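You operate a simulated robot arm through the tools that you are given. There is no shell and no other tool.

You are at the controls of a simulated robot arm. One attempt, no reset.

JOB
Set the chain slack into the green with the main switch off.
Fine: free the take-up lock first; lock it again, then switch on. Where these are worked on the way, their far stop is far enough and under half their travel is too little: main switch.

It is judged by the outcome, as a careful person would: the job done as asked, and still so three seconds after it is handed in. It fails if anything else is knocked over, pushed out of place, dropped, spilled or broken.

ROBOT AND FRAMES
A 6-joint arm with a three-finger gripper, fixed in place. Base frame: the origin is at the foot of the arm, x ahead of it, y to its left, z up. Readings come in m, rad, newtons and seconds.
Its first joint turns from -2.897 to 2.897 rad. Payload 4.89 kg.
The tool frame sits at the grasp point between the pads (the TCP): z along the fingers, y along the line on which they close. The tips reach 0.03 m beyond it. Largest opening 0.164 m; the body of the gripper starts 0.125 m behind the TCP.
Orientation is told as [roll, pitch, yaw] about the base's x, y, z axes, in that order, counted from this pose: with the fingers straight down and closing along the base's y, the tool's x points along the base's -x, its y along +y and its z along -z.

CONTROLS
- The arm moves only by the tool send_rows. Its argument "rows" is a list of rows, each a list of 7 numbers: the shift along the tool's x, y, z in m, then the turn, a rotation vector about the tool's x, y, z in rad, then the opening in per cent of the stroke, from 0 (shut) to 100 (fully open). In form: [[x, y, z, ax, ay, az, fingers], ...]. A call has 1 to 20 rows; each row shifts and turns the commanded pose from where the row before left it, along the tool's axes as they then stand. Each row takes 0.2 s and may step no farther than 0.05 m and 0.15 rad from the row before; otherwise, or with a gripper value out of range, the whole call is refused. Where a pose cannot be reached the arm comes as near as it can. A force on the tool above 90 N (or 10 N above the force at the start of the call, whichever is more), or a blocked arm, ends the call early, and 0.2 s more pass. Each finger travels about 0.108 m/s and halts on what it meets, pressing with about 43 N; the grip force reading is that of the motor and also rises with nothing between the fingers. The clock runs only during rows and for 0.2 s after the last one: add rows that do not move to give the fingers time. The reply holds the time, the measured pose of the TCP, the force on the tool along the base axes, the opening and the grip force, in the units named above and with some noise, with the torque about the TCP (base axes, N m) and any sound that the robot's microphone picked up.
- Cameras (640 x 400 px; columns grow to the right, rows downward): "scene" is fixed at [0.2197, 0.6502, 1.5275]; the picture's right is [-0.99, -0.11, 0.00], its down [-0.05, 0.46, -0.89] and it looks along [0.10, -0.88, -0.46] (base axes); focal length 317 px, centre (320, 200). "wrist" rides on the gripper at [0.076, -0.002, -0.152] in the tool frame; the picture's right is [0.02, 1.00, 0.00], its down [-0.88, 0.02, -0.47] and it looks along [-0.47, 0.01, 0.88] (tool axes); focal length 247 px, centre (320, 200). There is no depth. A picture from a camera that has moved, and an enlarged one, comes with that camera's place and axes in the base frame and with its lens.
- camera(camera): a new picture of that camera. It takes no simulated time.
- raise_lower(by): slides the trunk up (or, below 0, down) by that many m; the arm rides with it, the base frame stays. It gives what a move gives, with no picture.
- enlarge(camera, box): a new picture of the part [left, top, right, bottom] of that camera's present view, enlarged. It takes no simulated time.
- hand_in(): hands the job in; it is judged then, once.

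Nothing tells you positions but the pictures and the camera data. Unless the task says otherwise, let go and move clear before handing in.

The tools are called after ">>>" as name(argument=value, ...) on one line, values as JSON. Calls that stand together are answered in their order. send_rows: Moves the arm, as the interface text tells. Its arguments: {"type":"object","properties":{"rows":{"type":"array","items":{"type":"array","items":{"type":"number"}}}},"required":["rows"]} The other tools are called the same way: raise_lower (by) slides the trunk up or down; camera (camera) takes a picture; enlarge (camera, box) takes an enlarged picture of a part of a camera's view; hand_in () hands the job in.

At the start:

```text
t: 0.0
tcp_pos: [0.3465, -0.5146, 1.139]
tcp_rot: [0.0, 0.0, 0.0]
force: [-0.3, -0.4, 0.3]
torque: [0.03, 0.03, 0.01]
finger_gap: 0.164
grasp_force: 0.1
trunk travel left (down, up): [-0.175, 0.215]
```

scene: 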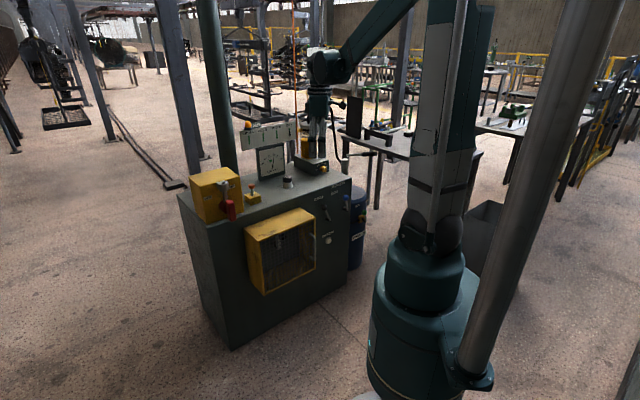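
wrist: 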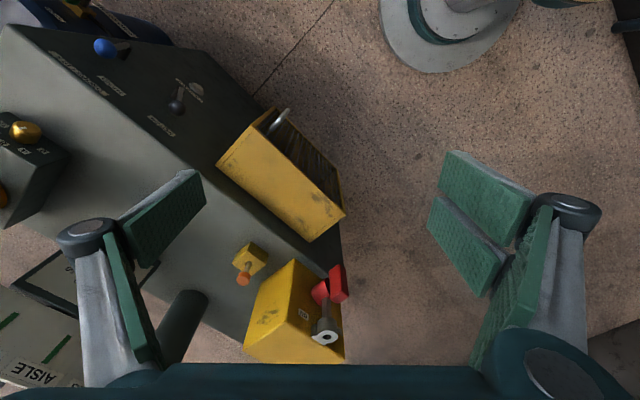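

I see a grey cabinet with a yellow switch box (red lever), a yellow guard, a gauge, a knob, and levers on the front. I'll enlarge the views to read the labels before moving.

>>> enlarge(camera="scene", box=[170, 110, 290, 230])

>>> enlarge(camera="scene", box=[260, 160, 380, 280])

>>> enlarge(camera="wrist", box=[0, 20, 220, 240])

>>> enlarge(camera="wrist", box=[200, 90, 380, 370])

>>> enlarge(camera="scene", box=[230, 110, 340, 200])

```text
3.33 times, centred on (230, 170) of scene
camera zoom: at [0.2197, 0.6502, 1.5275], right [-0.99, -0.11, 0.0], down [-0.05, 0.46, -0.89], along [0.1, -0.88, -0.46], focal length 1056 px, centre (620, 300)
```

zoom: 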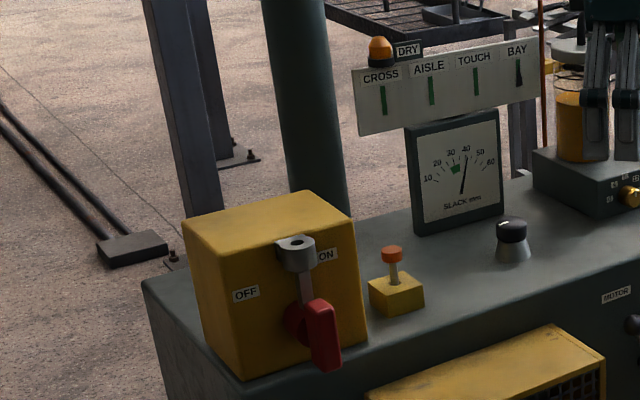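

```text
3.33 times, centred on (320, 220) of scene
camera zoom: at [0.2197, 0.6502, 1.5275], right [-0.99, -0.11, 0.0], down [-0.05, 0.46, -0.89], along [0.1, -0.88, -0.46], focal length 1056 px, centre (320, 133)
```

zoom: 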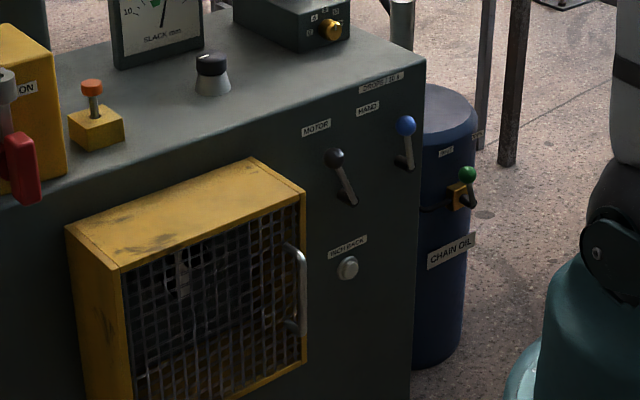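

```text
1.82 times, centred on (110, 130) of wrist
camera zoom: at [0.2695, -0.5155, 1.2904], right [-0.02, 1.0, 0.0], down [0.88, 0.02, 0.47], along [0.47, 0.01, -0.88], focal length 449 px, centre (702, 327)
```

zoom: 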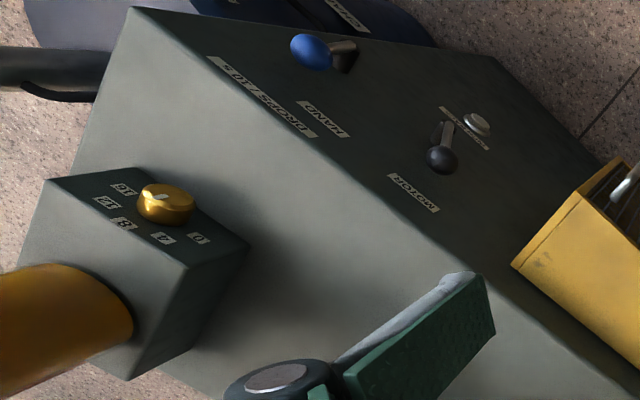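

```text
1.43 times, centred on (290, 230) of wrist
camera zoom: at [0.2695, -0.5155, 1.2904], right [-0.02, 1.0, 0.0], down [0.88, 0.02, 0.47], along [0.47, 0.01, -0.88], focal length 353 px, centre (363, 157)
```

zoom: 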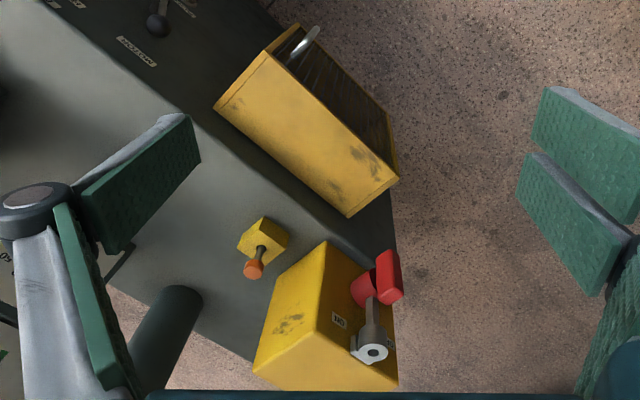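

```text
4.44 times, centred on (285, 155) of scene
camera zoom: at [0.2197, 0.6502, 1.5275], right [-0.99, -0.11, 0.0], down [-0.05, 0.46, -0.89], along [0.1, -0.88, -0.46], focal length 1407 px, centre (476, 400)
```

zoom: 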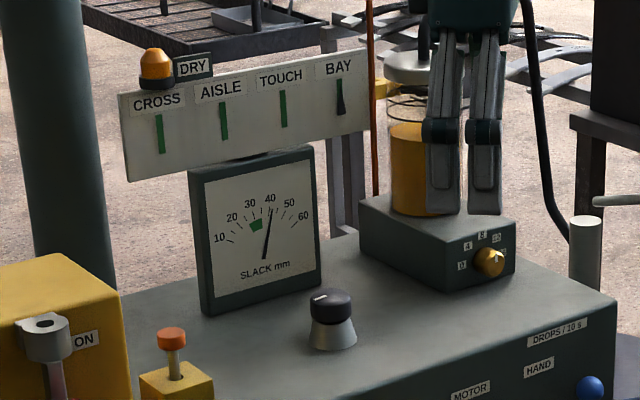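

I take the yellow box with red lever to be the main switch, the black knob by the slack gauge the take-up, and the orange plunger maybe its lock. I'll look closer at each.

>>> enlarge(camera="scene", box=[190, 160, 270, 225])

>>> enlarge(camera="scene", box=[240, 165, 300, 210])

>>> enlarge(camera="scene", box=[310, 175, 370, 250])

>>> enlarge(camera="wrist", box=[220, 230, 360, 370])

>>> enlarge(camera="scene", box=[250, 140, 300, 180])

```text
6.15 times, centred on (230, 192) of scene
camera zoom: at [0.2197, 0.6502, 1.5275], right [-0.99, -0.11, 0.0], down [-0.05, 0.46, -0.89], along [0.1, -0.88, -0.46], focal length 1949 px, centre (874, 246)
```

zoom: 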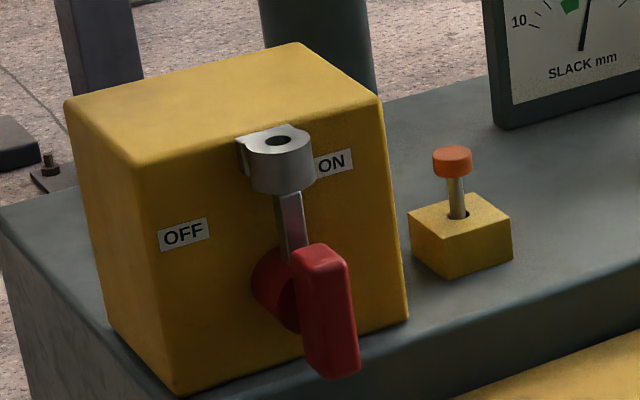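

```text
8.89 times, centred on (270, 188) of scene
camera zoom: at [0.2197, 0.6502, 1.5275], right [-0.99, -0.11, 0.0], down [-0.05, 0.46, -0.89], along [0.1, -0.88, -0.46], focal length 2815 px, centre (764, 311)
```

zoom: 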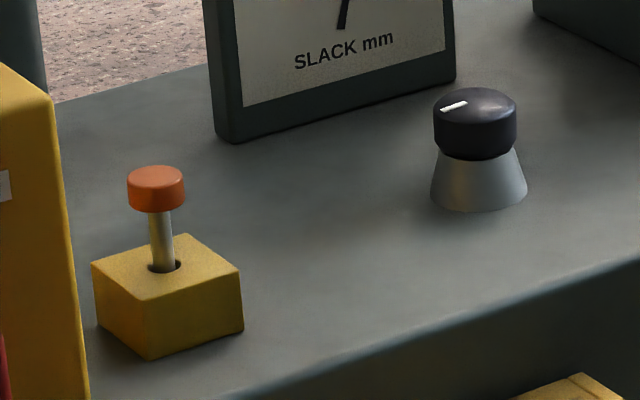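

```text
5.33 times, centred on (340, 212) of scene
camera zoom: at [0.2197, 0.6502, 1.5275], right [-0.99, -0.11, 0.0], down [-0.05, 0.46, -0.89], along [0.1, -0.88, -0.46], focal length 1689 px, centre (213, 133)
```

zoom: 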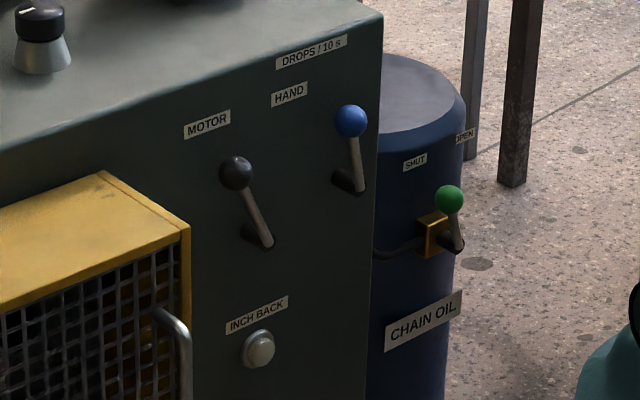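

```text
2.86 times, centred on (290, 300) of wrist
camera zoom: at [0.2695, -0.5155, 1.2904], right [-0.02, 1.0, 0.0], down [0.88, 0.02, 0.47], along [0.47, 0.01, -0.88], focal length 706 px, centre (406, -86)
```

zoom: 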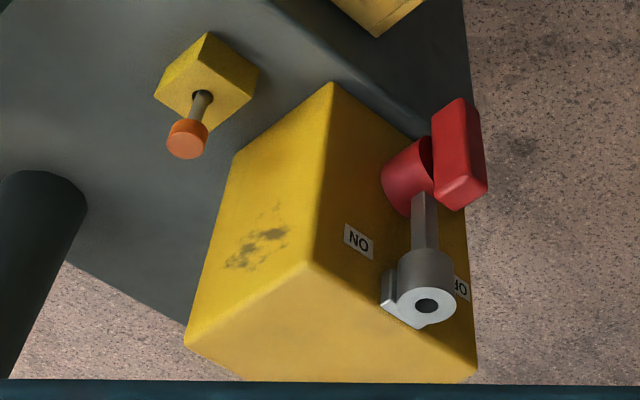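

```text
10.00 times, centred on (275, 160) of scene
camera zoom: at [0.2197, 0.6502, 1.5275], right [-0.99, -0.11, 0.0], down [-0.05, 0.46, -0.89], along [0.1, -0.88, -0.46], focal length 3166 px, centre (770, 600)
```

zoom: 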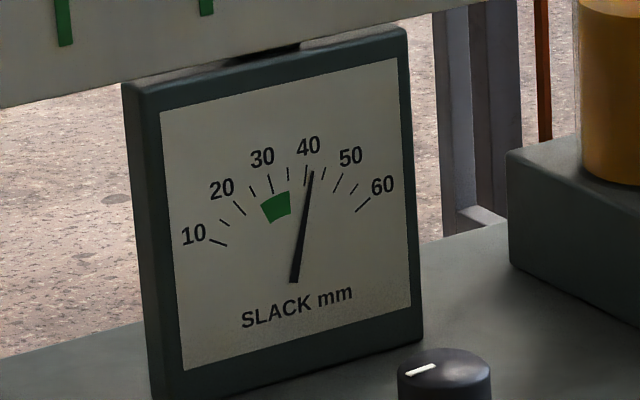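

The switch sits at about (0.74, -0.48, 0.95), the plunger at (0.70, -0.68, 0.88). I'll move the wrist camera nearer at the present height to see them better.

>>> send_rows(rows=[[-0.05, 0, 0, 0, 0, 0, 100], [-0.05, 0, 0, 0, 0, 0, 100], [-0.05, 0, 0, 0, 0, 0, 100], [-0.05, 0, 0, 0, 0, 0, 100]])

>>> camera(camera="wrist")

>>> camera(camera="scene")

```text
t: 1.0
tcp_pos: [0.5478, -0.515, 1.1391]
tcp_rot: [0.001, 0.0, 0.0]
force: [-2.5, 0.3, 1.2]
torque: [-0.03, -0.25, -0.02]
finger_gap: 0.1638
grasp_force: 0.0
trunk travel left (down, up): [-0.175, 0.215]
```

```text
taken
camera wrist: at [0.471, -0.5162, 1.2905], right [-0.02, 1.0, 0.0], down [0.88, 0.02, 0.47], along [0.47, 0.01, -0.88], focal length 247 px, centre (320, 200)
```

wrist: 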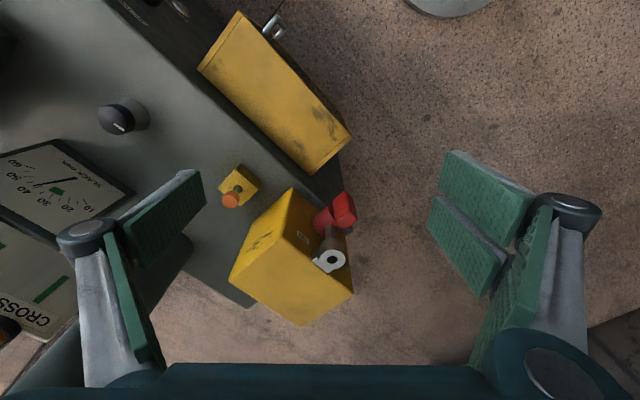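

```text
taken
```

scene: 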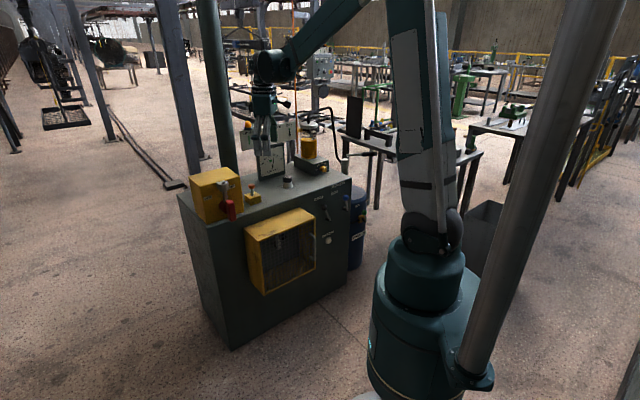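

>>> enlarge(camera="wrist", box=[215, 150, 375, 335])

>>> enlarge(camera="wrist", box=[270, 180, 370, 280])

>>> enlarge(camera="wrist", box=[80, 80, 170, 150])

>>> enlarge(camera="wrist", box=[0, 130, 140, 340])

>>> enlarge(camera="wrist", box=[90, 0, 210, 60])

```text
2.16 times, centred on (295, 242) of wrist
camera zoom: at [0.471, -0.5162, 1.2905], right [-0.02, 1.0, 0.0], down [0.88, 0.02, 0.47], along [0.47, 0.01, -0.88], focal length 534 px, centre (374, 108)
```

zoom: 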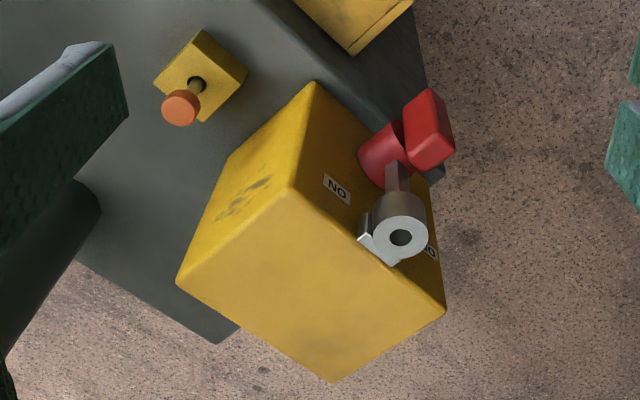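

```text
4.00 times, centred on (320, 230) of wrist
camera zoom: at [0.471, -0.5162, 1.2905], right [-0.02, 1.0, 0.0], down [0.88, 0.02, 0.47], along [0.47, 0.01, -0.88], focal length 988 px, centre (320, 80)
```

zoom: 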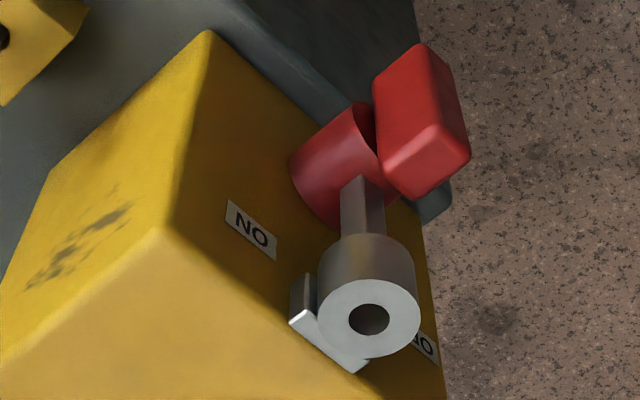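

```text
5.71 times, centred on (125, 115) of wrist
camera zoom: at [0.471, -0.5162, 1.2905], right [-0.02, 1.0, 0.0], down [0.88, 0.02, 0.47], along [0.47, 0.01, -0.88], focal length 1411 px, centre (1434, 686)
```

zoom: 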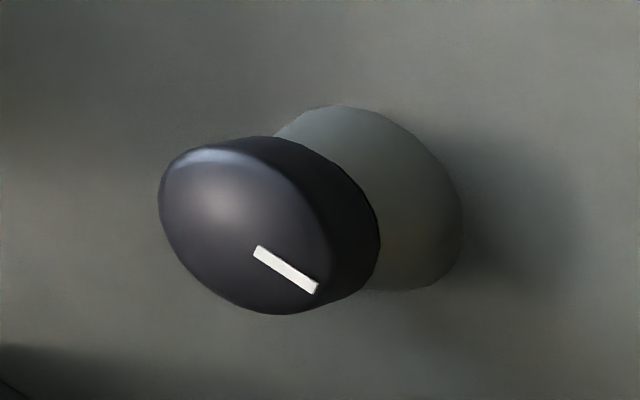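

```text
1.90 times, centred on (70, 235) of wrist
camera zoom: at [0.471, -0.5162, 1.2905], right [-0.02, 1.0, 0.0], down [0.88, 0.02, 0.47], along [0.47, 0.01, -0.88], focal length 470 px, centre (796, 133)
```

zoom: 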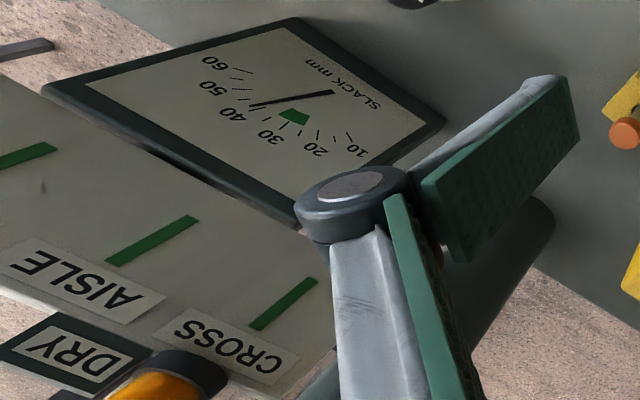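

```text
5.33 times, centred on (150, 30) of wrist
camera zoom: at [0.471, -0.5162, 1.2905], right [-0.02, 1.0, 0.0], down [0.88, 0.02, 0.47], along [0.47, 0.01, -0.88], focal length 1317 px, centre (1227, 1107)
```

zoom: 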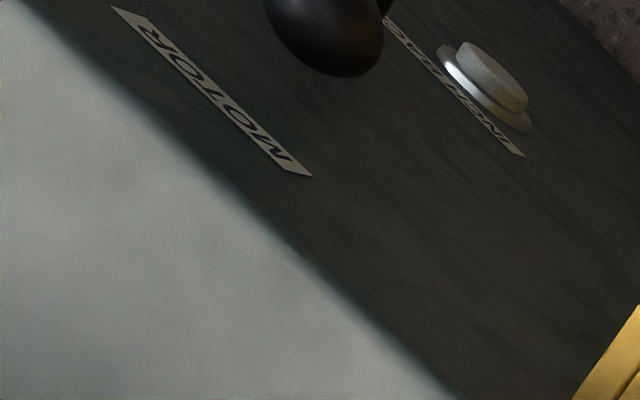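

The main switch is a red rotary handle whose arm and grey ring stand near the ON label. The cabinet front seems to face about 45° between -x and +y, so I'll turn the tool to that and look at the switch from the front.

>>> send_rows(rows=[[0, 0, 0, 0, 0, 0.1309, 100], [0, 0, 0, 0, 0, 0.1309, 100], [0, 0, 0, 0, 0, 0.1309, 100], [0, 0, 0, 0, 0, 0.1309, 100], [0, 0, 0, 0, 0, 0.1309, 100], [0, 0, 0, 0, 0, 0.1309, 100], [0.012, 0.0307, 0.03, 0, 0, 0, 100], [0.012, 0.0307, 0.03, 0, 0, 0, 100], [0.012, 0.0307, 0.03, 0, 0, 0, 100], [0.012, 0.0307, 0.03, 0, 0, 0, 100], [0.012, 0.0307, 0.03, 0, 0, 0, 100], [0, 0, 0, 0, -0.122, 0, 100], [0, 0, 0, 0, -0.122, 0, 100], [0, 0, 0, 0, -0.122, 0, 100], [0, 0, 0, 0, -0.122, 0, 100], [0, 0, 0, 0, -0.122, 0, 100]])

>>> camera(camera="wrist")

```text
t: 4.4
tcp_pos: [0.6122, -0.3632, 0.9894]
tcp_rot: [0.001, -0.612, -0.789]
force: [0.7, -0.1, -0.4]
torque: [0.02, 0.0, 0.0]
finger_gap: 0.1639
grasp_force: 0.0
trunk travel left (down, up): [-0.175, 0.215]
```

```text
taken
camera wrist: at [0.5053, -0.2584, 1.0691], right [0.69, 0.72, -0.01], down [0.33, -0.3, 0.89], along [0.64, -0.62, -0.45], focal length 247 px, centre (320, 200)
```

wrist: 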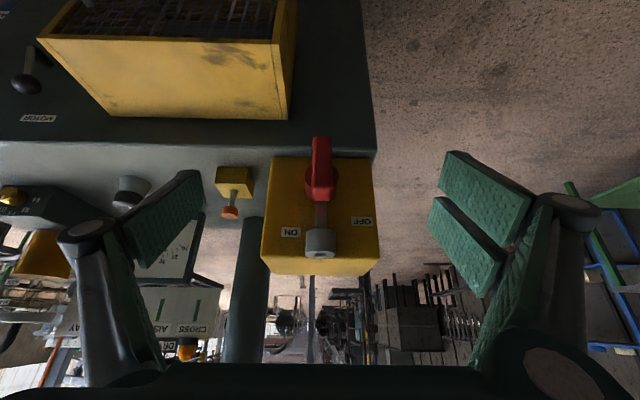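

>>> enlarge(camera="wrist", box=[250, 120, 390, 290])

>>> enlarge(camera="wrist", box=[200, 140, 280, 240])

>>> enlarge(camera="wrist", box=[0, 0, 300, 220])

```text
2.35 times, centred on (320, 205) of wrist
camera zoom: at [0.5053, -0.2584, 1.0691], right [0.69, 0.72, -0.01], down [0.33, -0.3, 0.89], along [0.64, -0.62, -0.45], focal length 581 px, centre (320, 188)
```

zoom: 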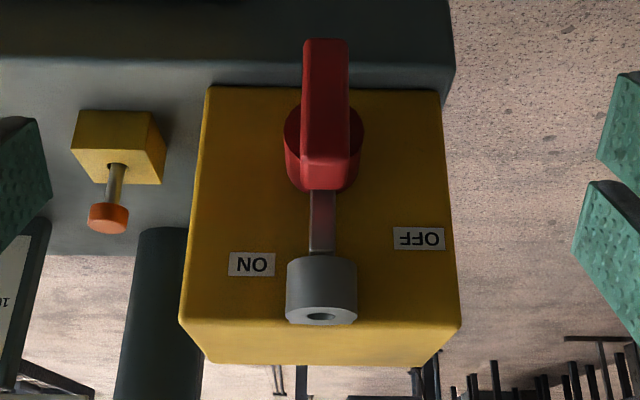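

```text
4.00 times, centred on (240, 190) of wrist
camera zoom: at [0.5053, -0.2584, 1.0691], right [0.69, 0.72, -0.01], down [0.33, -0.3, 0.89], along [0.64, -0.62, -0.45], focal length 988 px, centre (640, 240)
```

zoom: 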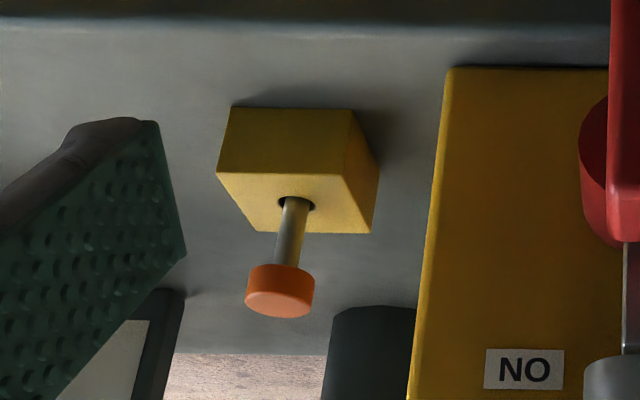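

```text
1.82 times, centred on (150, 110) of wrist
camera zoom: at [0.5053, -0.2584, 1.0691], right [0.69, 0.72, -0.01], down [0.33, -0.3, 0.89], along [0.64, -0.62, -0.45], focal length 449 px, centre (629, 364)
```

zoom: 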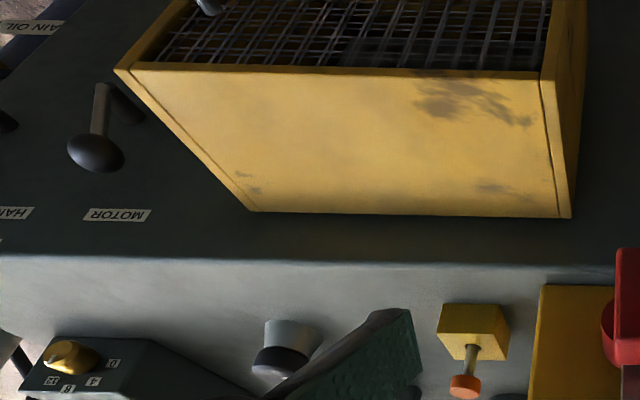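

The main switch handle is upright with a grey bolt running down into its hub, which may be an interlock. I'll look at the front levers and the valve before touching anything.

>>> enlarge(camera="scene", box=[315, 180, 365, 225])

>>> enlarge(camera="scene", box=[235, 110, 345, 185])

>>> enlarge(camera="wrist", box=[120, 190, 280, 370])

>>> enlarge(camera="wrist", box=[0, 0, 100, 140])

```text
8.89 times, centred on (340, 202) of scene
camera zoom: at [0.2197, 0.6502, 1.5275], right [-0.99, -0.11, 0.0], down [-0.05, 0.46, -0.89], along [0.1, -0.88, -0.46], focal length 2815 px, centre (142, 178)
```

zoom: 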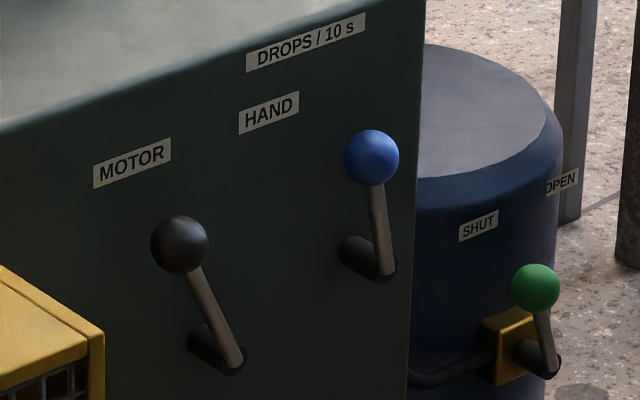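

```text
5.33 times, centred on (290, 148) of scene
camera zoom: at [0.2197, 0.6502, 1.5275], right [-0.99, -0.11, 0.0], down [-0.05, 0.46, -0.89], along [0.1, -0.88, -0.46], focal length 1689 px, centre (480, 480)
```

zoom: 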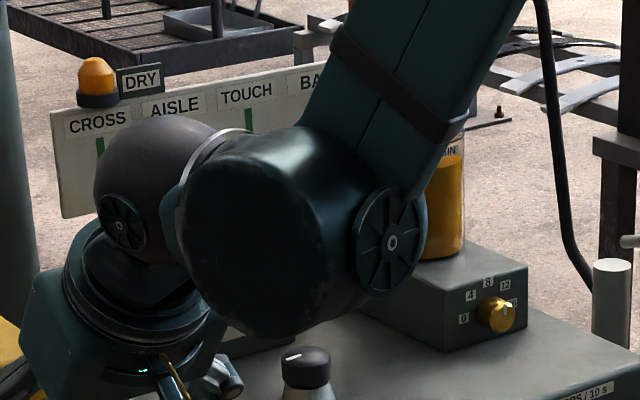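

```text
2.22 times, centred on (200, 280) of wrist
camera zoom: at [0.5053, -0.2584, 1.0691], right [0.69, 0.72, -0.01], down [0.33, -0.3, 0.89], along [0.64, -0.62, -0.45], focal length 549 px, centre (587, 22)
```

zoom: 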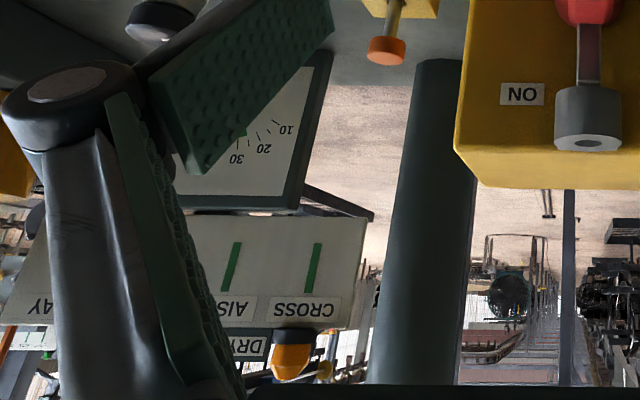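

```text
2.86 times, centred on (50, 70) of wrist
camera zoom: at [0.5053, -0.2584, 1.0691], right [0.69, 0.72, -0.01], down [0.33, -0.3, 0.89], along [0.64, -0.62, -0.45], focal length 706 px, centre (1091, 571)
```

zoom: 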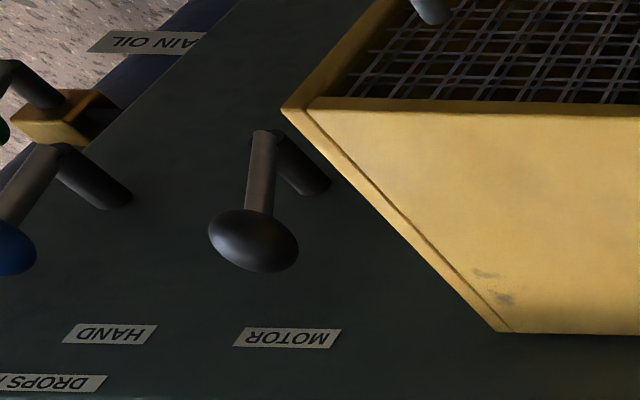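

The black lever selects MOTOR/HAND and the green one is the oil valve; neither seems needed. I'll zoom on the bolt and hub, and on the plunger, to understand their state.

>>> enlarge(camera="wrist", box=[290, 130, 350, 265])

>>> enlarge(camera="scene", box=[212, 178, 248, 224])

>>> send_rows(rows=[[-0.033, 0.02, 0.023, 0, 0, 0, 100], [-0.033, 0.02, 0.023, 0, 0, 0, 100]])

>>> camera(camera="wrist")

>>> enlarge(camera="wrist", box=[220, 100, 360, 300])

```text
2.96 times, centred on (320, 198) of wrist
camera zoom: at [0.5053, -0.2584, 1.0691], right [0.69, 0.72, -0.01], down [0.33, -0.3, 0.89], along [0.64, -0.62, -0.45], focal length 732 px, centre (320, 207)
```

zoom: 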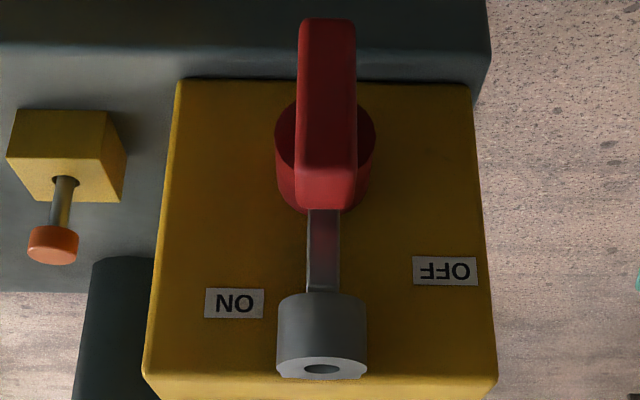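

```text
8.70 times, centred on (230, 201) of scene
camera zoom: at [0.2197, 0.6502, 1.5275], right [-0.99, -0.11, 0.0], down [-0.05, 0.46, -0.89], along [0.1, -0.88, -0.46], focal length 2753 px, centre (1103, 191)
```

zoom: 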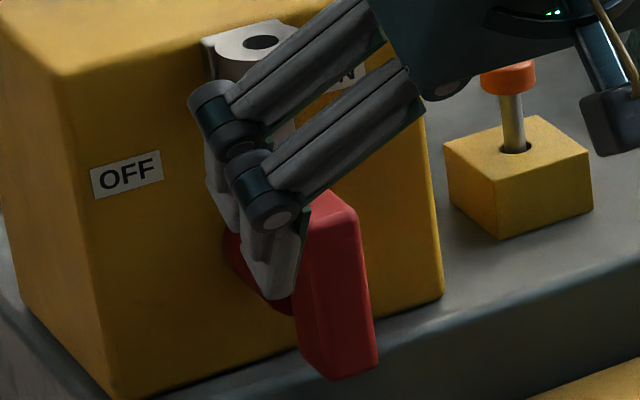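

```text
t: 5.0
tcp_pos: [0.6962, -0.3904, 0.9896]
tcp_rot: [0.001, -0.611, -0.784]
force: [-2.5, 0.8, 2.3]
torque: [-0.07, -0.17, 0.12]
finger_gap: 0.1641
grasp_force: 0.1
trunk travel left (down, up): [-0.175, 0.215]
```

```text
taken
camera wrist: at [0.5891, -0.2854, 1.0694], right [0.69, 0.72, -0.01], down [0.33, -0.3, 0.89], along [0.64, -0.62, -0.45], focal length 247 px, centre (320, 200)
```

wrist: 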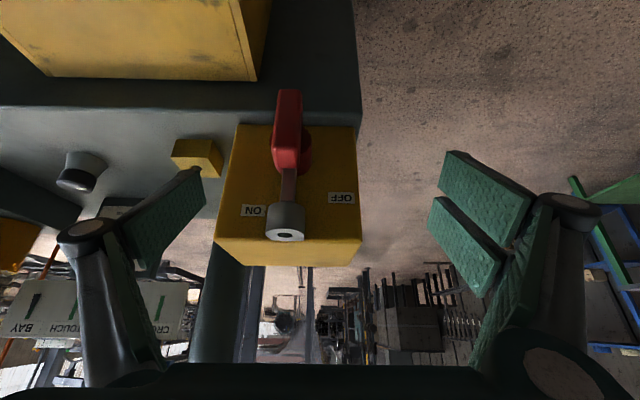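

```text
2.00 times, centred on (290, 200) of wrist
camera zoom: at [0.5891, -0.2854, 1.0694], right [0.69, 0.72, -0.01], down [0.33, -0.3, 0.89], along [0.64, -0.62, -0.45], focal length 494 px, centre (380, 200)
```

zoom: 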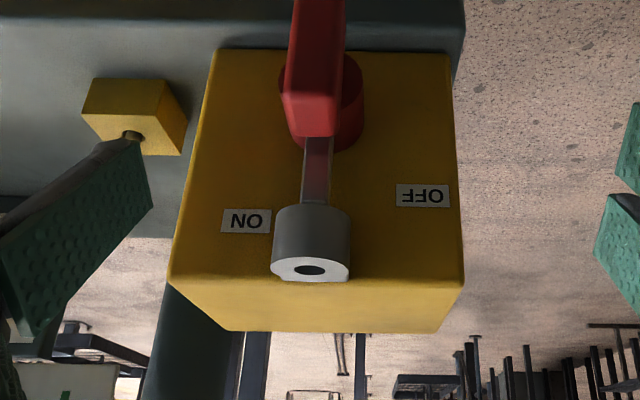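

The handle's axis comes out at about (0.716, -0.461, 0.868), with the bar about 22 mm wide and standing about 65 mm off the box face. I'll back off and point the tool horizontally at it, to grip the bar and twist about its axis.

>>> send_rows(rows=[[0.0314, -0.012, 0.0275, 0, 0, 0, 100], [0.0314, -0.012, 0.0275, 0, 0, 0, 100], [0.0314, -0.012, 0.0275, 0, 0, 0, 100], [0, 0, 0, 0, -0.1371, 0, 100], [0, 0, 0, 0, -0.1371, 0, 100], [0, 0, 0, 0, -0.1371, 0, 100], [0, 0, 0, 0, -0.1371, 0, 100], [0, 0, 0, 0, -0.1371, 0, 100], [0, 0, 0, 0, -0.1371, 0, 100], [0, 0, 0, 0, -0.1371, 0, 100], [0, 0, 0, 0, 0, 0, 100]])

>>> camera(camera="wrist")

>>> camera(camera="scene")

```text
t: 7.4
tcp_pos: [0.7677, -0.4517, 1.0679]
tcp_rot: [0.011, -1.567, -0.796]
force: [0.5, -1.0, 0.8]
torque: [0.02, -0.01, 0.0]
finger_gap: 0.164
grasp_force: 0.0
out of reach, approached as far as the arm can: row 4, 5, 6, 7, 8, 9, 10
trunk travel left (down, up): [-0.175, 0.215]
```

```text
taken
camera wrist: at [0.6606, -0.3455, 0.991], right [0.71, 0.71, -0.02], down [-0.32, 0.35, 0.88], along [0.63, -0.62, 0.47], focal length 247 px, centre (320, 200)
```

wrist: 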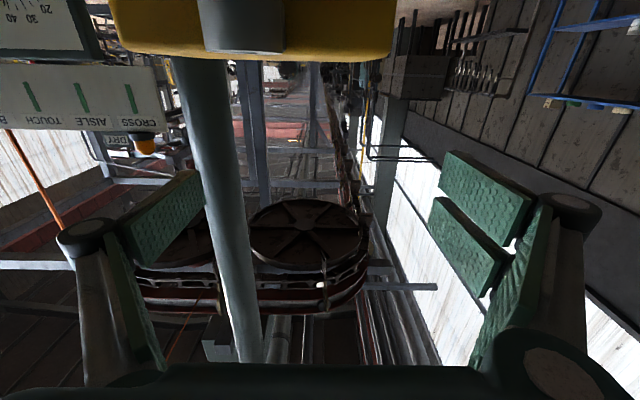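

```text
taken
```

scene: 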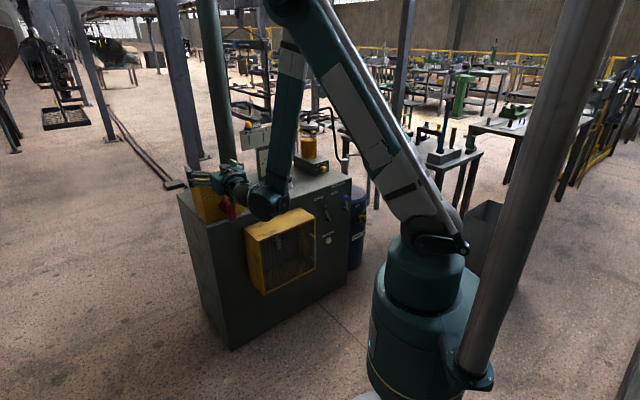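

The horizontal pose was not reachable there, and the arm drifted up over the switch box. I'll undo a little of the tilt, one small row, to see how the commanded pose is held.

>>> send_rows(rows=[[0, 0, 0, 0, 0.03, 0, 100]])

```text
t: 7.8
tcp_pos: [0.7691, -0.4524, 1.0684]
tcp_rot: [-0.001, -1.54, -0.785]
force: [0.7, -0.5, -1.4]
torque: [-0.04, -0.04, -0.03]
finger_gap: 0.1641
grasp_force: 0.0
trunk travel left (down, up): [-0.175, 0.215]
```

The commanded pose follows the real one, so that's safe. I'll back away along the tool axis in small rows to learn where horizontal poses stay reachable.

>>> send_rows(rows=[[0, 0, -0.03, 0, 0, 0, 100], [0, 0, -0.03, 0, 0, 0, 100]])

```text
t: 8.4
tcp_pos: [0.7379, -0.4145, 1.0886]
tcp_rot: [-0.001, -1.539, -0.787]
force: [0.7, -0.2, -0.9]
torque: [-0.12, -0.06, -0.02]
finger_gap: 0.164
grasp_force: 0.1
out of reach, approached as far as the arm can: row 1, 2
trunk travel left (down, up): [-0.175, 0.215]
```

Reach for near-horizontal poses improves with height relative to the shoulder, so lowering the trunk will help. I'll ease the tilt a little, back off, and line up on the handle first.

>>> send_rows(rows=[[0, 0, 0, 0, 0.12, 0, 100], [0, 0, 0, 0, 0.12, 0, 100], [0.0107, -0.0244, -0.0385, 0, 0, 0, 100], [0.0107, -0.0244, -0.0385, 0, 0, 0, 100]])

```text
t: 9.4
tcp_pos: [0.6454, -0.3913, 1.0862]
tcp_rot: [0.0, -1.299, -0.786]
force: [1.3, -0.6, -0.7]
torque: [-0.05, -0.03, -0.12]
finger_gap: 0.164
grasp_force: 0.0
trunk travel left (down, up): [-0.175, 0.215]
```

That pose is reachable, aligned with the handle's plane and about 5 cm clear of it. Now I lower the trunk in two steps, which brings the gripper down in front of the handle.

>>> raise_lower(by=-0.08)

>>> raise_lower(by=-0.08)

>>> camera(camera="wrist")

>>> camera(camera="scene")

```text
t: 10.6
tcp_pos: [0.6448, -0.3907, 1.009]
tcp_rot: [-0.001, -1.301, -0.785]
force: [-0.6, 0.9, -0.3]
torque: [0.0, 0.0, -0.03]
finger_gap: 0.1639
grasp_force: 0.0
trunk travel left (down, up): [-0.095, 0.295]
```

```text
t: 11.7
tcp_pos: [0.644, -0.3906, 0.9294]
tcp_rot: [-0.001, -1.3, -0.785]
force: [-0.6, 0.2, -0.3]
torque: [-0.02, -0.01, 0.0]
finger_gap: 0.164
grasp_force: 0.1
trunk travel left (down, up): [-0.015, 0.375]
```

```text
taken
camera wrist: at [0.5255, -0.274, 0.8949], right [0.7, 0.71, -0.02], down [-0.14, 0.17, 0.98], along [0.7, -0.68, 0.22], focal length 247 px, centre (320, 200)
```

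wrist: 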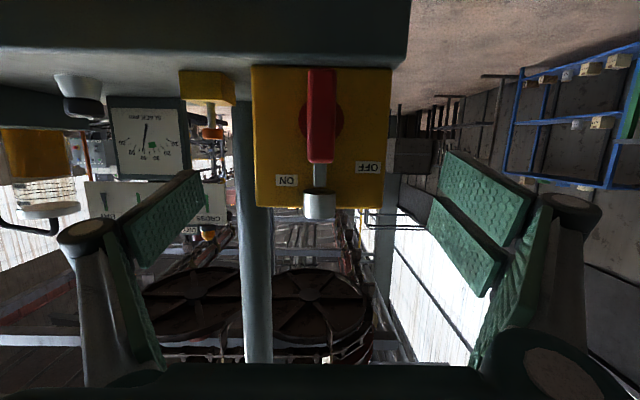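

```text
taken
```

scene: 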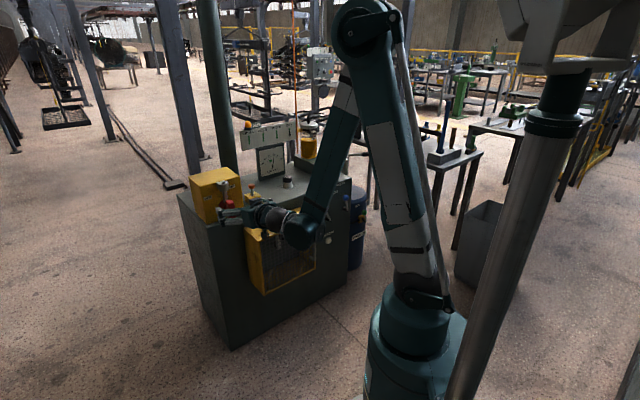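

>>> enlarge(camera="wrist", box=[230, 50, 410, 230])

>>> enlarge(camera="wrist", box=[100, 60, 240, 170])

```text
2.22 times, centred on (320, 140) of wrist
camera zoom: at [0.5255, -0.274, 0.8949], right [0.7, 0.71, -0.02], down [-0.14, 0.17, 0.98], along [0.7, -0.68, 0.22], focal length 549 px, centre (320, 333)
```

zoom: 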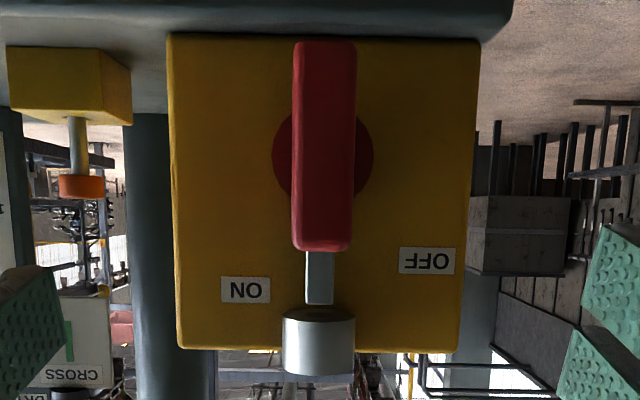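

```text
3.64 times, centred on (170, 115) of wrist
camera zoom: at [0.5255, -0.274, 0.8949], right [0.7, 0.71, -0.02], down [-0.14, 0.17, 0.98], along [0.7, -0.68, 0.22], focal length 898 px, centre (866, 509)
```

zoom: 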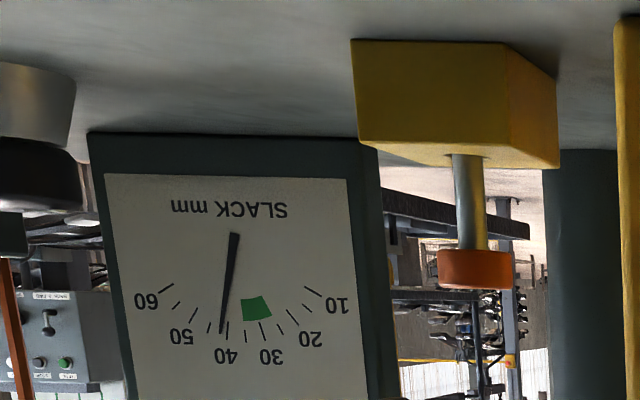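

From this head-on view the handle bar spans z 0.826–0.912 and is centred on its hub at z 0.869, about 28 mm wide. I'll come down level with the hub first and check the reach.

>>> send_rows(rows=[[0.0289, 0, 0.008, 0, 0, 0, 100], [0.0289, 0, 0.008, 0, 0, 0, 100]])

```text
t: 12.3
tcp_pos: [0.6547, -0.3954, 0.8973]
tcp_rot: [0.001, -1.298, -0.785]
force: [-0.5, 0.3, 0.1]
torque: [0.08, 0.02, 0.07]
finger_gap: 0.164
grasp_force: 0.0
out of reach, approached as far as the arm can: row 2
trunk travel left (down, up): [-0.015, 0.375]
```

Right at the edge of reach, so I'll lower the trunk its last bit and step forward toward the handle, fingers straddling it.

>>> raise_lower(by=-0.015)

>>> send_rows(rows=[[-0.0094, 0, 0.0337, 0, 0, 0, 100]])

```text
t: 13.0
tcp_pos: [0.6566, -0.3961, 0.883]
tcp_rot: [-0.001, -1.297, -0.785]
force: [0.3, 0.5, -0.3]
torque: [0.03, 0.03, 0.0]
finger_gap: 0.1641
grasp_force: 0.0
trunk travel left (down, up): [0.0, 0.39]
```

```text
t: 13.4
tcp_pos: [0.6813, -0.4189, 0.8835]
tcp_rot: [-0.003, -1.296, -0.784]
force: [-0.9, -0.3, 0.7]
torque: [0.05, 0.05, 0.07]
finger_gap: 0.164
grasp_force: 0.0
trunk travel left (down, up): [0.0, 0.39]
```

>>> send_rows(rows=[[0.0048, -0.0055, 0.0366, 0, 0, 0, 100], [0, 0, 0, 0, 0, 0, 100]])

>>> camera(camera="wrist")

>>> enlarge(camera="scene", box=[180, 150, 320, 260])

```text
t: 14.0
tcp_pos: [0.7021, -0.4488, 0.8686]
tcp_rot: [0.0, -1.296, -0.785]
force: [-1.2, 1.0, 0.3]
torque: [0.02, 0.01, 0.01]
finger_gap: 0.164
grasp_force: 0.1
trunk travel left (down, up): [0.0, 0.39]
```

```text
taken
camera wrist: at [0.5822, -0.3319, 0.8354], right [0.7, 0.71, -0.02], down [-0.14, 0.17, 0.98], along [0.7, -0.68, 0.22], focal length 247 px, centre (320, 200)
```

wrist: 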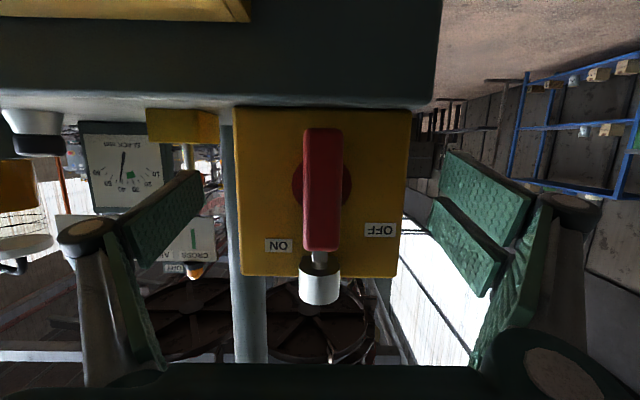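

```text
3.64 times, centred on (250, 205) of scene
camera zoom: at [0.2197, 0.6502, 1.5275], right [-0.99, -0.11, 0.0], down [-0.05, 0.46, -0.89], along [0.1, -0.88, -0.46], focal length 1151 px, centre (574, 182)
```

zoom: 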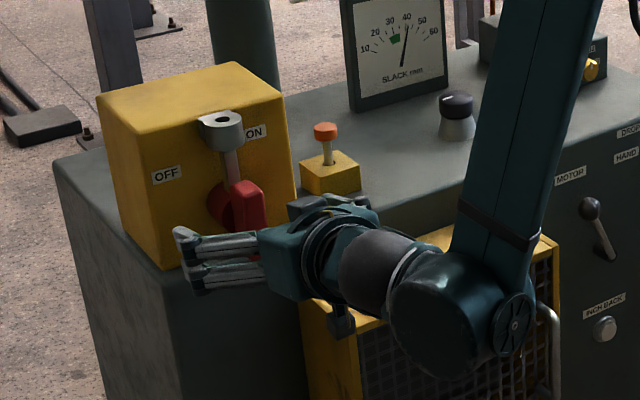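

The TCP now sits on the handle with the fingers astride it. I'll close the fingers to a loose fork around the bar.

>>> send_rows(rows=[[0, 0, 0, 0, 0, 0, 60], [0, 0, 0, 0, 0, 0, 35], [0, 0, 0, 0, 0, 0, 22], [0, 0, 0, 0, 0, 0, 22], [0, 0, 0, 0, 0, 0, 22]])

>>> camera(camera="wrist")

```text
t: 15.2
tcp_pos: [0.7026, -0.4501, 0.8673]
tcp_rot: [0.001, -1.296, -0.787]
force: [-0.1, 0.2, 0.4]
torque: [-0.02, -0.01, 0.03]
finger_gap: 0.036
grasp_force: 0.1
trunk travel left (down, up): [0.0, 0.39]
```

```text
taken
camera wrist: at [0.5822, -0.3318, 0.8353], right [0.7, 0.71, -0.02], down [-0.14, 0.17, 0.98], along [0.7, -0.68, 0.22], focal length 247 px, centre (320, 200)
```

wrist: 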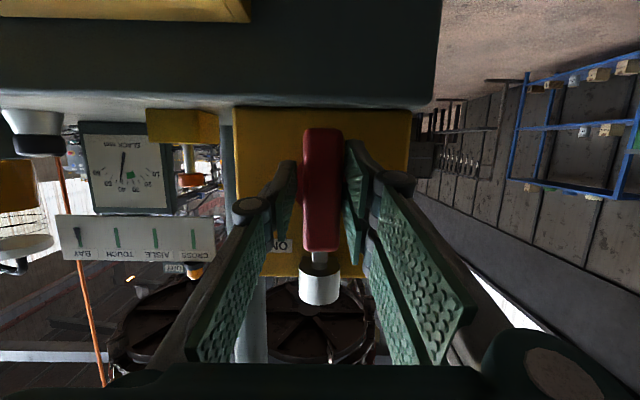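

The fingers sit either side of the bar. I'll narrow the gap a little and twist gently toward OFF, in small steps, watching the torque.

>>> send_rows(rows=[[0, 0, 0, 0, 0, 0, 19], [0, 0, 0, 0, 0, 0, 19], [0, 0, 0, 0, 0, -0.1, 19], [0, 0, 0, 0, 0, -0.1, 19]])

```text
t: 16.2
tcp_pos: [0.7005, -0.4478, 0.8671]
tcp_rot: [-0.618, -1.232, -0.14]
force: [6.1, 3.1, -0.6]
torque: [0.09, -0.19, 0.03]
finger_gap: 0.0337
grasp_force: 3.2
trunk travel left (down, up): [0.0, 0.39]
```

>>> send_rows(rows=[[0, 0, 0, 0, 0, -0.08, 19], [0, 0, 0, 0, 0, -0.08, 19]])

>>> camera(camera="wrist")

```text
t: 16.8
tcp_pos: [0.7018, -0.4483, 0.8686]
tcp_rot: [-0.899, -1.12, 0.163]
force: [3.1, 1.0, -1.5]
torque: [0.06, -0.1, 0.0]
finger_gap: 0.0328
grasp_force: 2.1
trunk travel left (down, up): [0.0, 0.39]
```

```text
taken
camera wrist: at [0.5635, -0.3514, 0.8399], right [0.58, 0.73, -0.36], down [0.07, 0.4, 0.91], along [0.81, -0.56, 0.18], focal length 247 px, centre (320, 200)
```

wrist: 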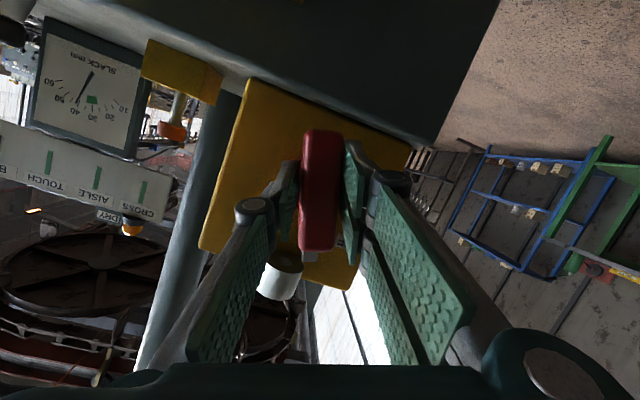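

The handle turns freely toward OFF with almost no torque. I'll continue toward its far stop.

>>> send_rows(rows=[[0, 0, 0, 0, 0, -0.1, 19], [0, 0, 0, 0, 0, -0.1, 19], [0, 0, 0, 0, 0, -0.1, 19], [0, 0, 0, 0, 0, -0.1, 19]])

>>> camera(camera="wrist")

```text
t: 17.8
tcp_pos: [0.7002, -0.4493, 0.868]
tcp_rot: [-1.184, -0.773, 0.51]
force: [-11.4, -8.5, 11.2]
torque: [-0.06, -0.24, -0.61]
finger_gap: 0.0382
grasp_force: 8.4
trunk travel left (down, up): [0.0, 0.39]
```

```text
taken
camera wrist: at [0.5482, -0.3728, 0.8562], right [0.37, 0.64, -0.68], down [0.24, 0.64, 0.73], along [0.9, -0.43, 0.09], focal length 247 px, centre (320, 200)
```

wrist: 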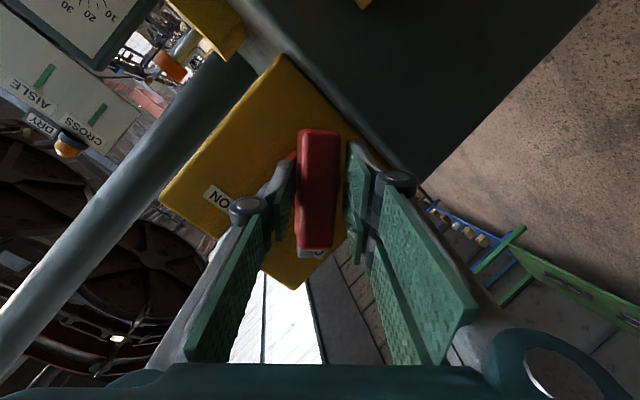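

>>> enlarge(camera="scene", box=[190, 160, 280, 230])

>>> enlarge(camera="wrist", box=[230, 100, 400, 290])

```text
5.71 times, centred on (235, 195) of scene
camera zoom: at [0.2197, 0.6502, 1.5275], right [-0.99, -0.11, 0.0], down [-0.05, 0.46, -0.89], along [0.1, -0.88, -0.46], focal length 1809 px, centre (806, 229)
```

zoom: 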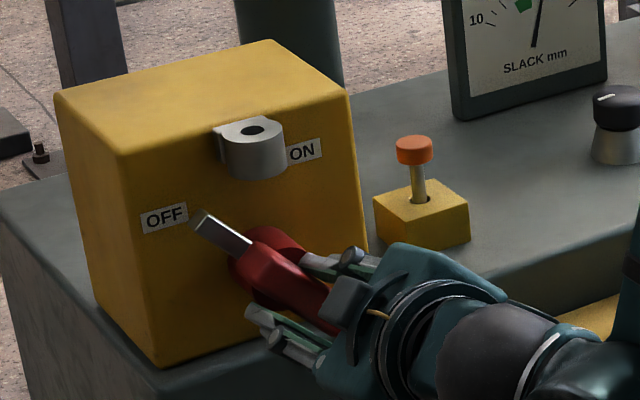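

```text
2.11 times, centred on (315, 195) of wrist
camera zoom: at [0.5482, -0.3728, 0.8562], right [0.37, 0.64, -0.68], down [0.24, 0.64, 0.73], along [0.9, -0.43, 0.09], focal length 520 px, centre (330, 210)
```

zoom: 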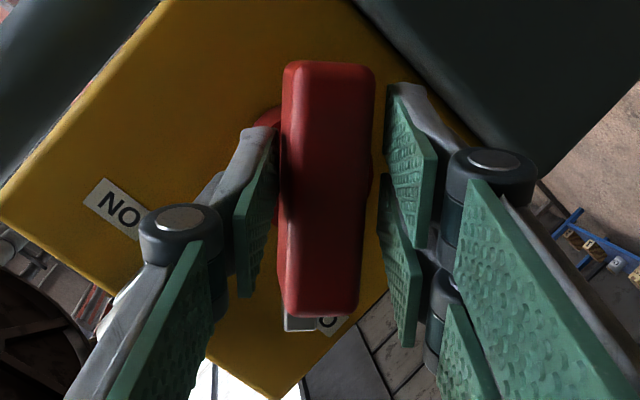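

The grey bar is the switch's pointer; it now points at the OFF label, about 47° from upright. I'll press a little further to make sure it is at its stop.

>>> send_rows(rows=[[0, 0, 0, 0, 0, -0.08, 19], [0, 0, 0, 0, 0, -0.08, 19]])

>>> enlarge(camera="scene", box=[190, 160, 280, 230])

>>> enlarge(camera="wrist", box=[230, 100, 400, 290])

```text
t: 18.4
tcp_pos: [0.6994, -0.4484, 0.8685]
tcp_rot: [-1.233, -0.623, 0.584]
force: [-11.0, -10.5, 18.8]
torque: [-0.27, -0.37, -0.75]
finger_gap: 0.0408
grasp_force: 11.9
trunk travel left (down, up): [0.0, 0.39]
```

```text
5.71 times, centred on (235, 195) of scene
camera zoom: at [0.2197, 0.6502, 1.5275], right [-0.99, -0.11, 0.0], down [-0.05, 0.46, -0.89], along [0.1, -0.88, -0.46], focal length 1809 px, centre (806, 229)
```

zoom: 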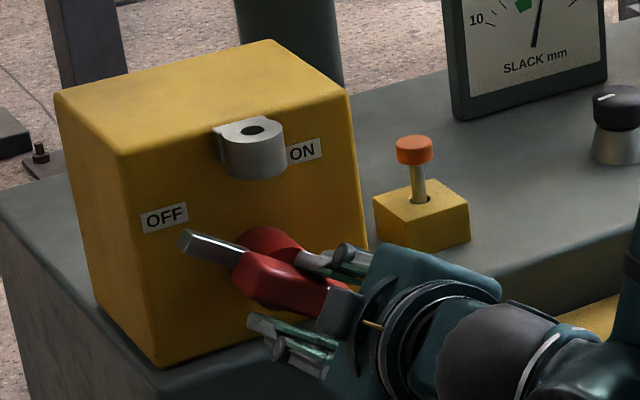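

```text
2.11 times, centred on (315, 195) of wrist
camera zoom: at [0.5443, -0.3799, 0.865], right [0.26, 0.57, -0.78], down [0.28, 0.73, 0.63], along [0.92, -0.38, 0.03], focal length 520 px, centre (330, 210)
```

zoom: 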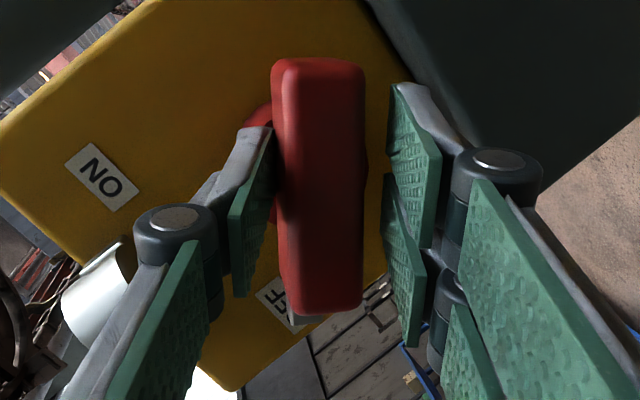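

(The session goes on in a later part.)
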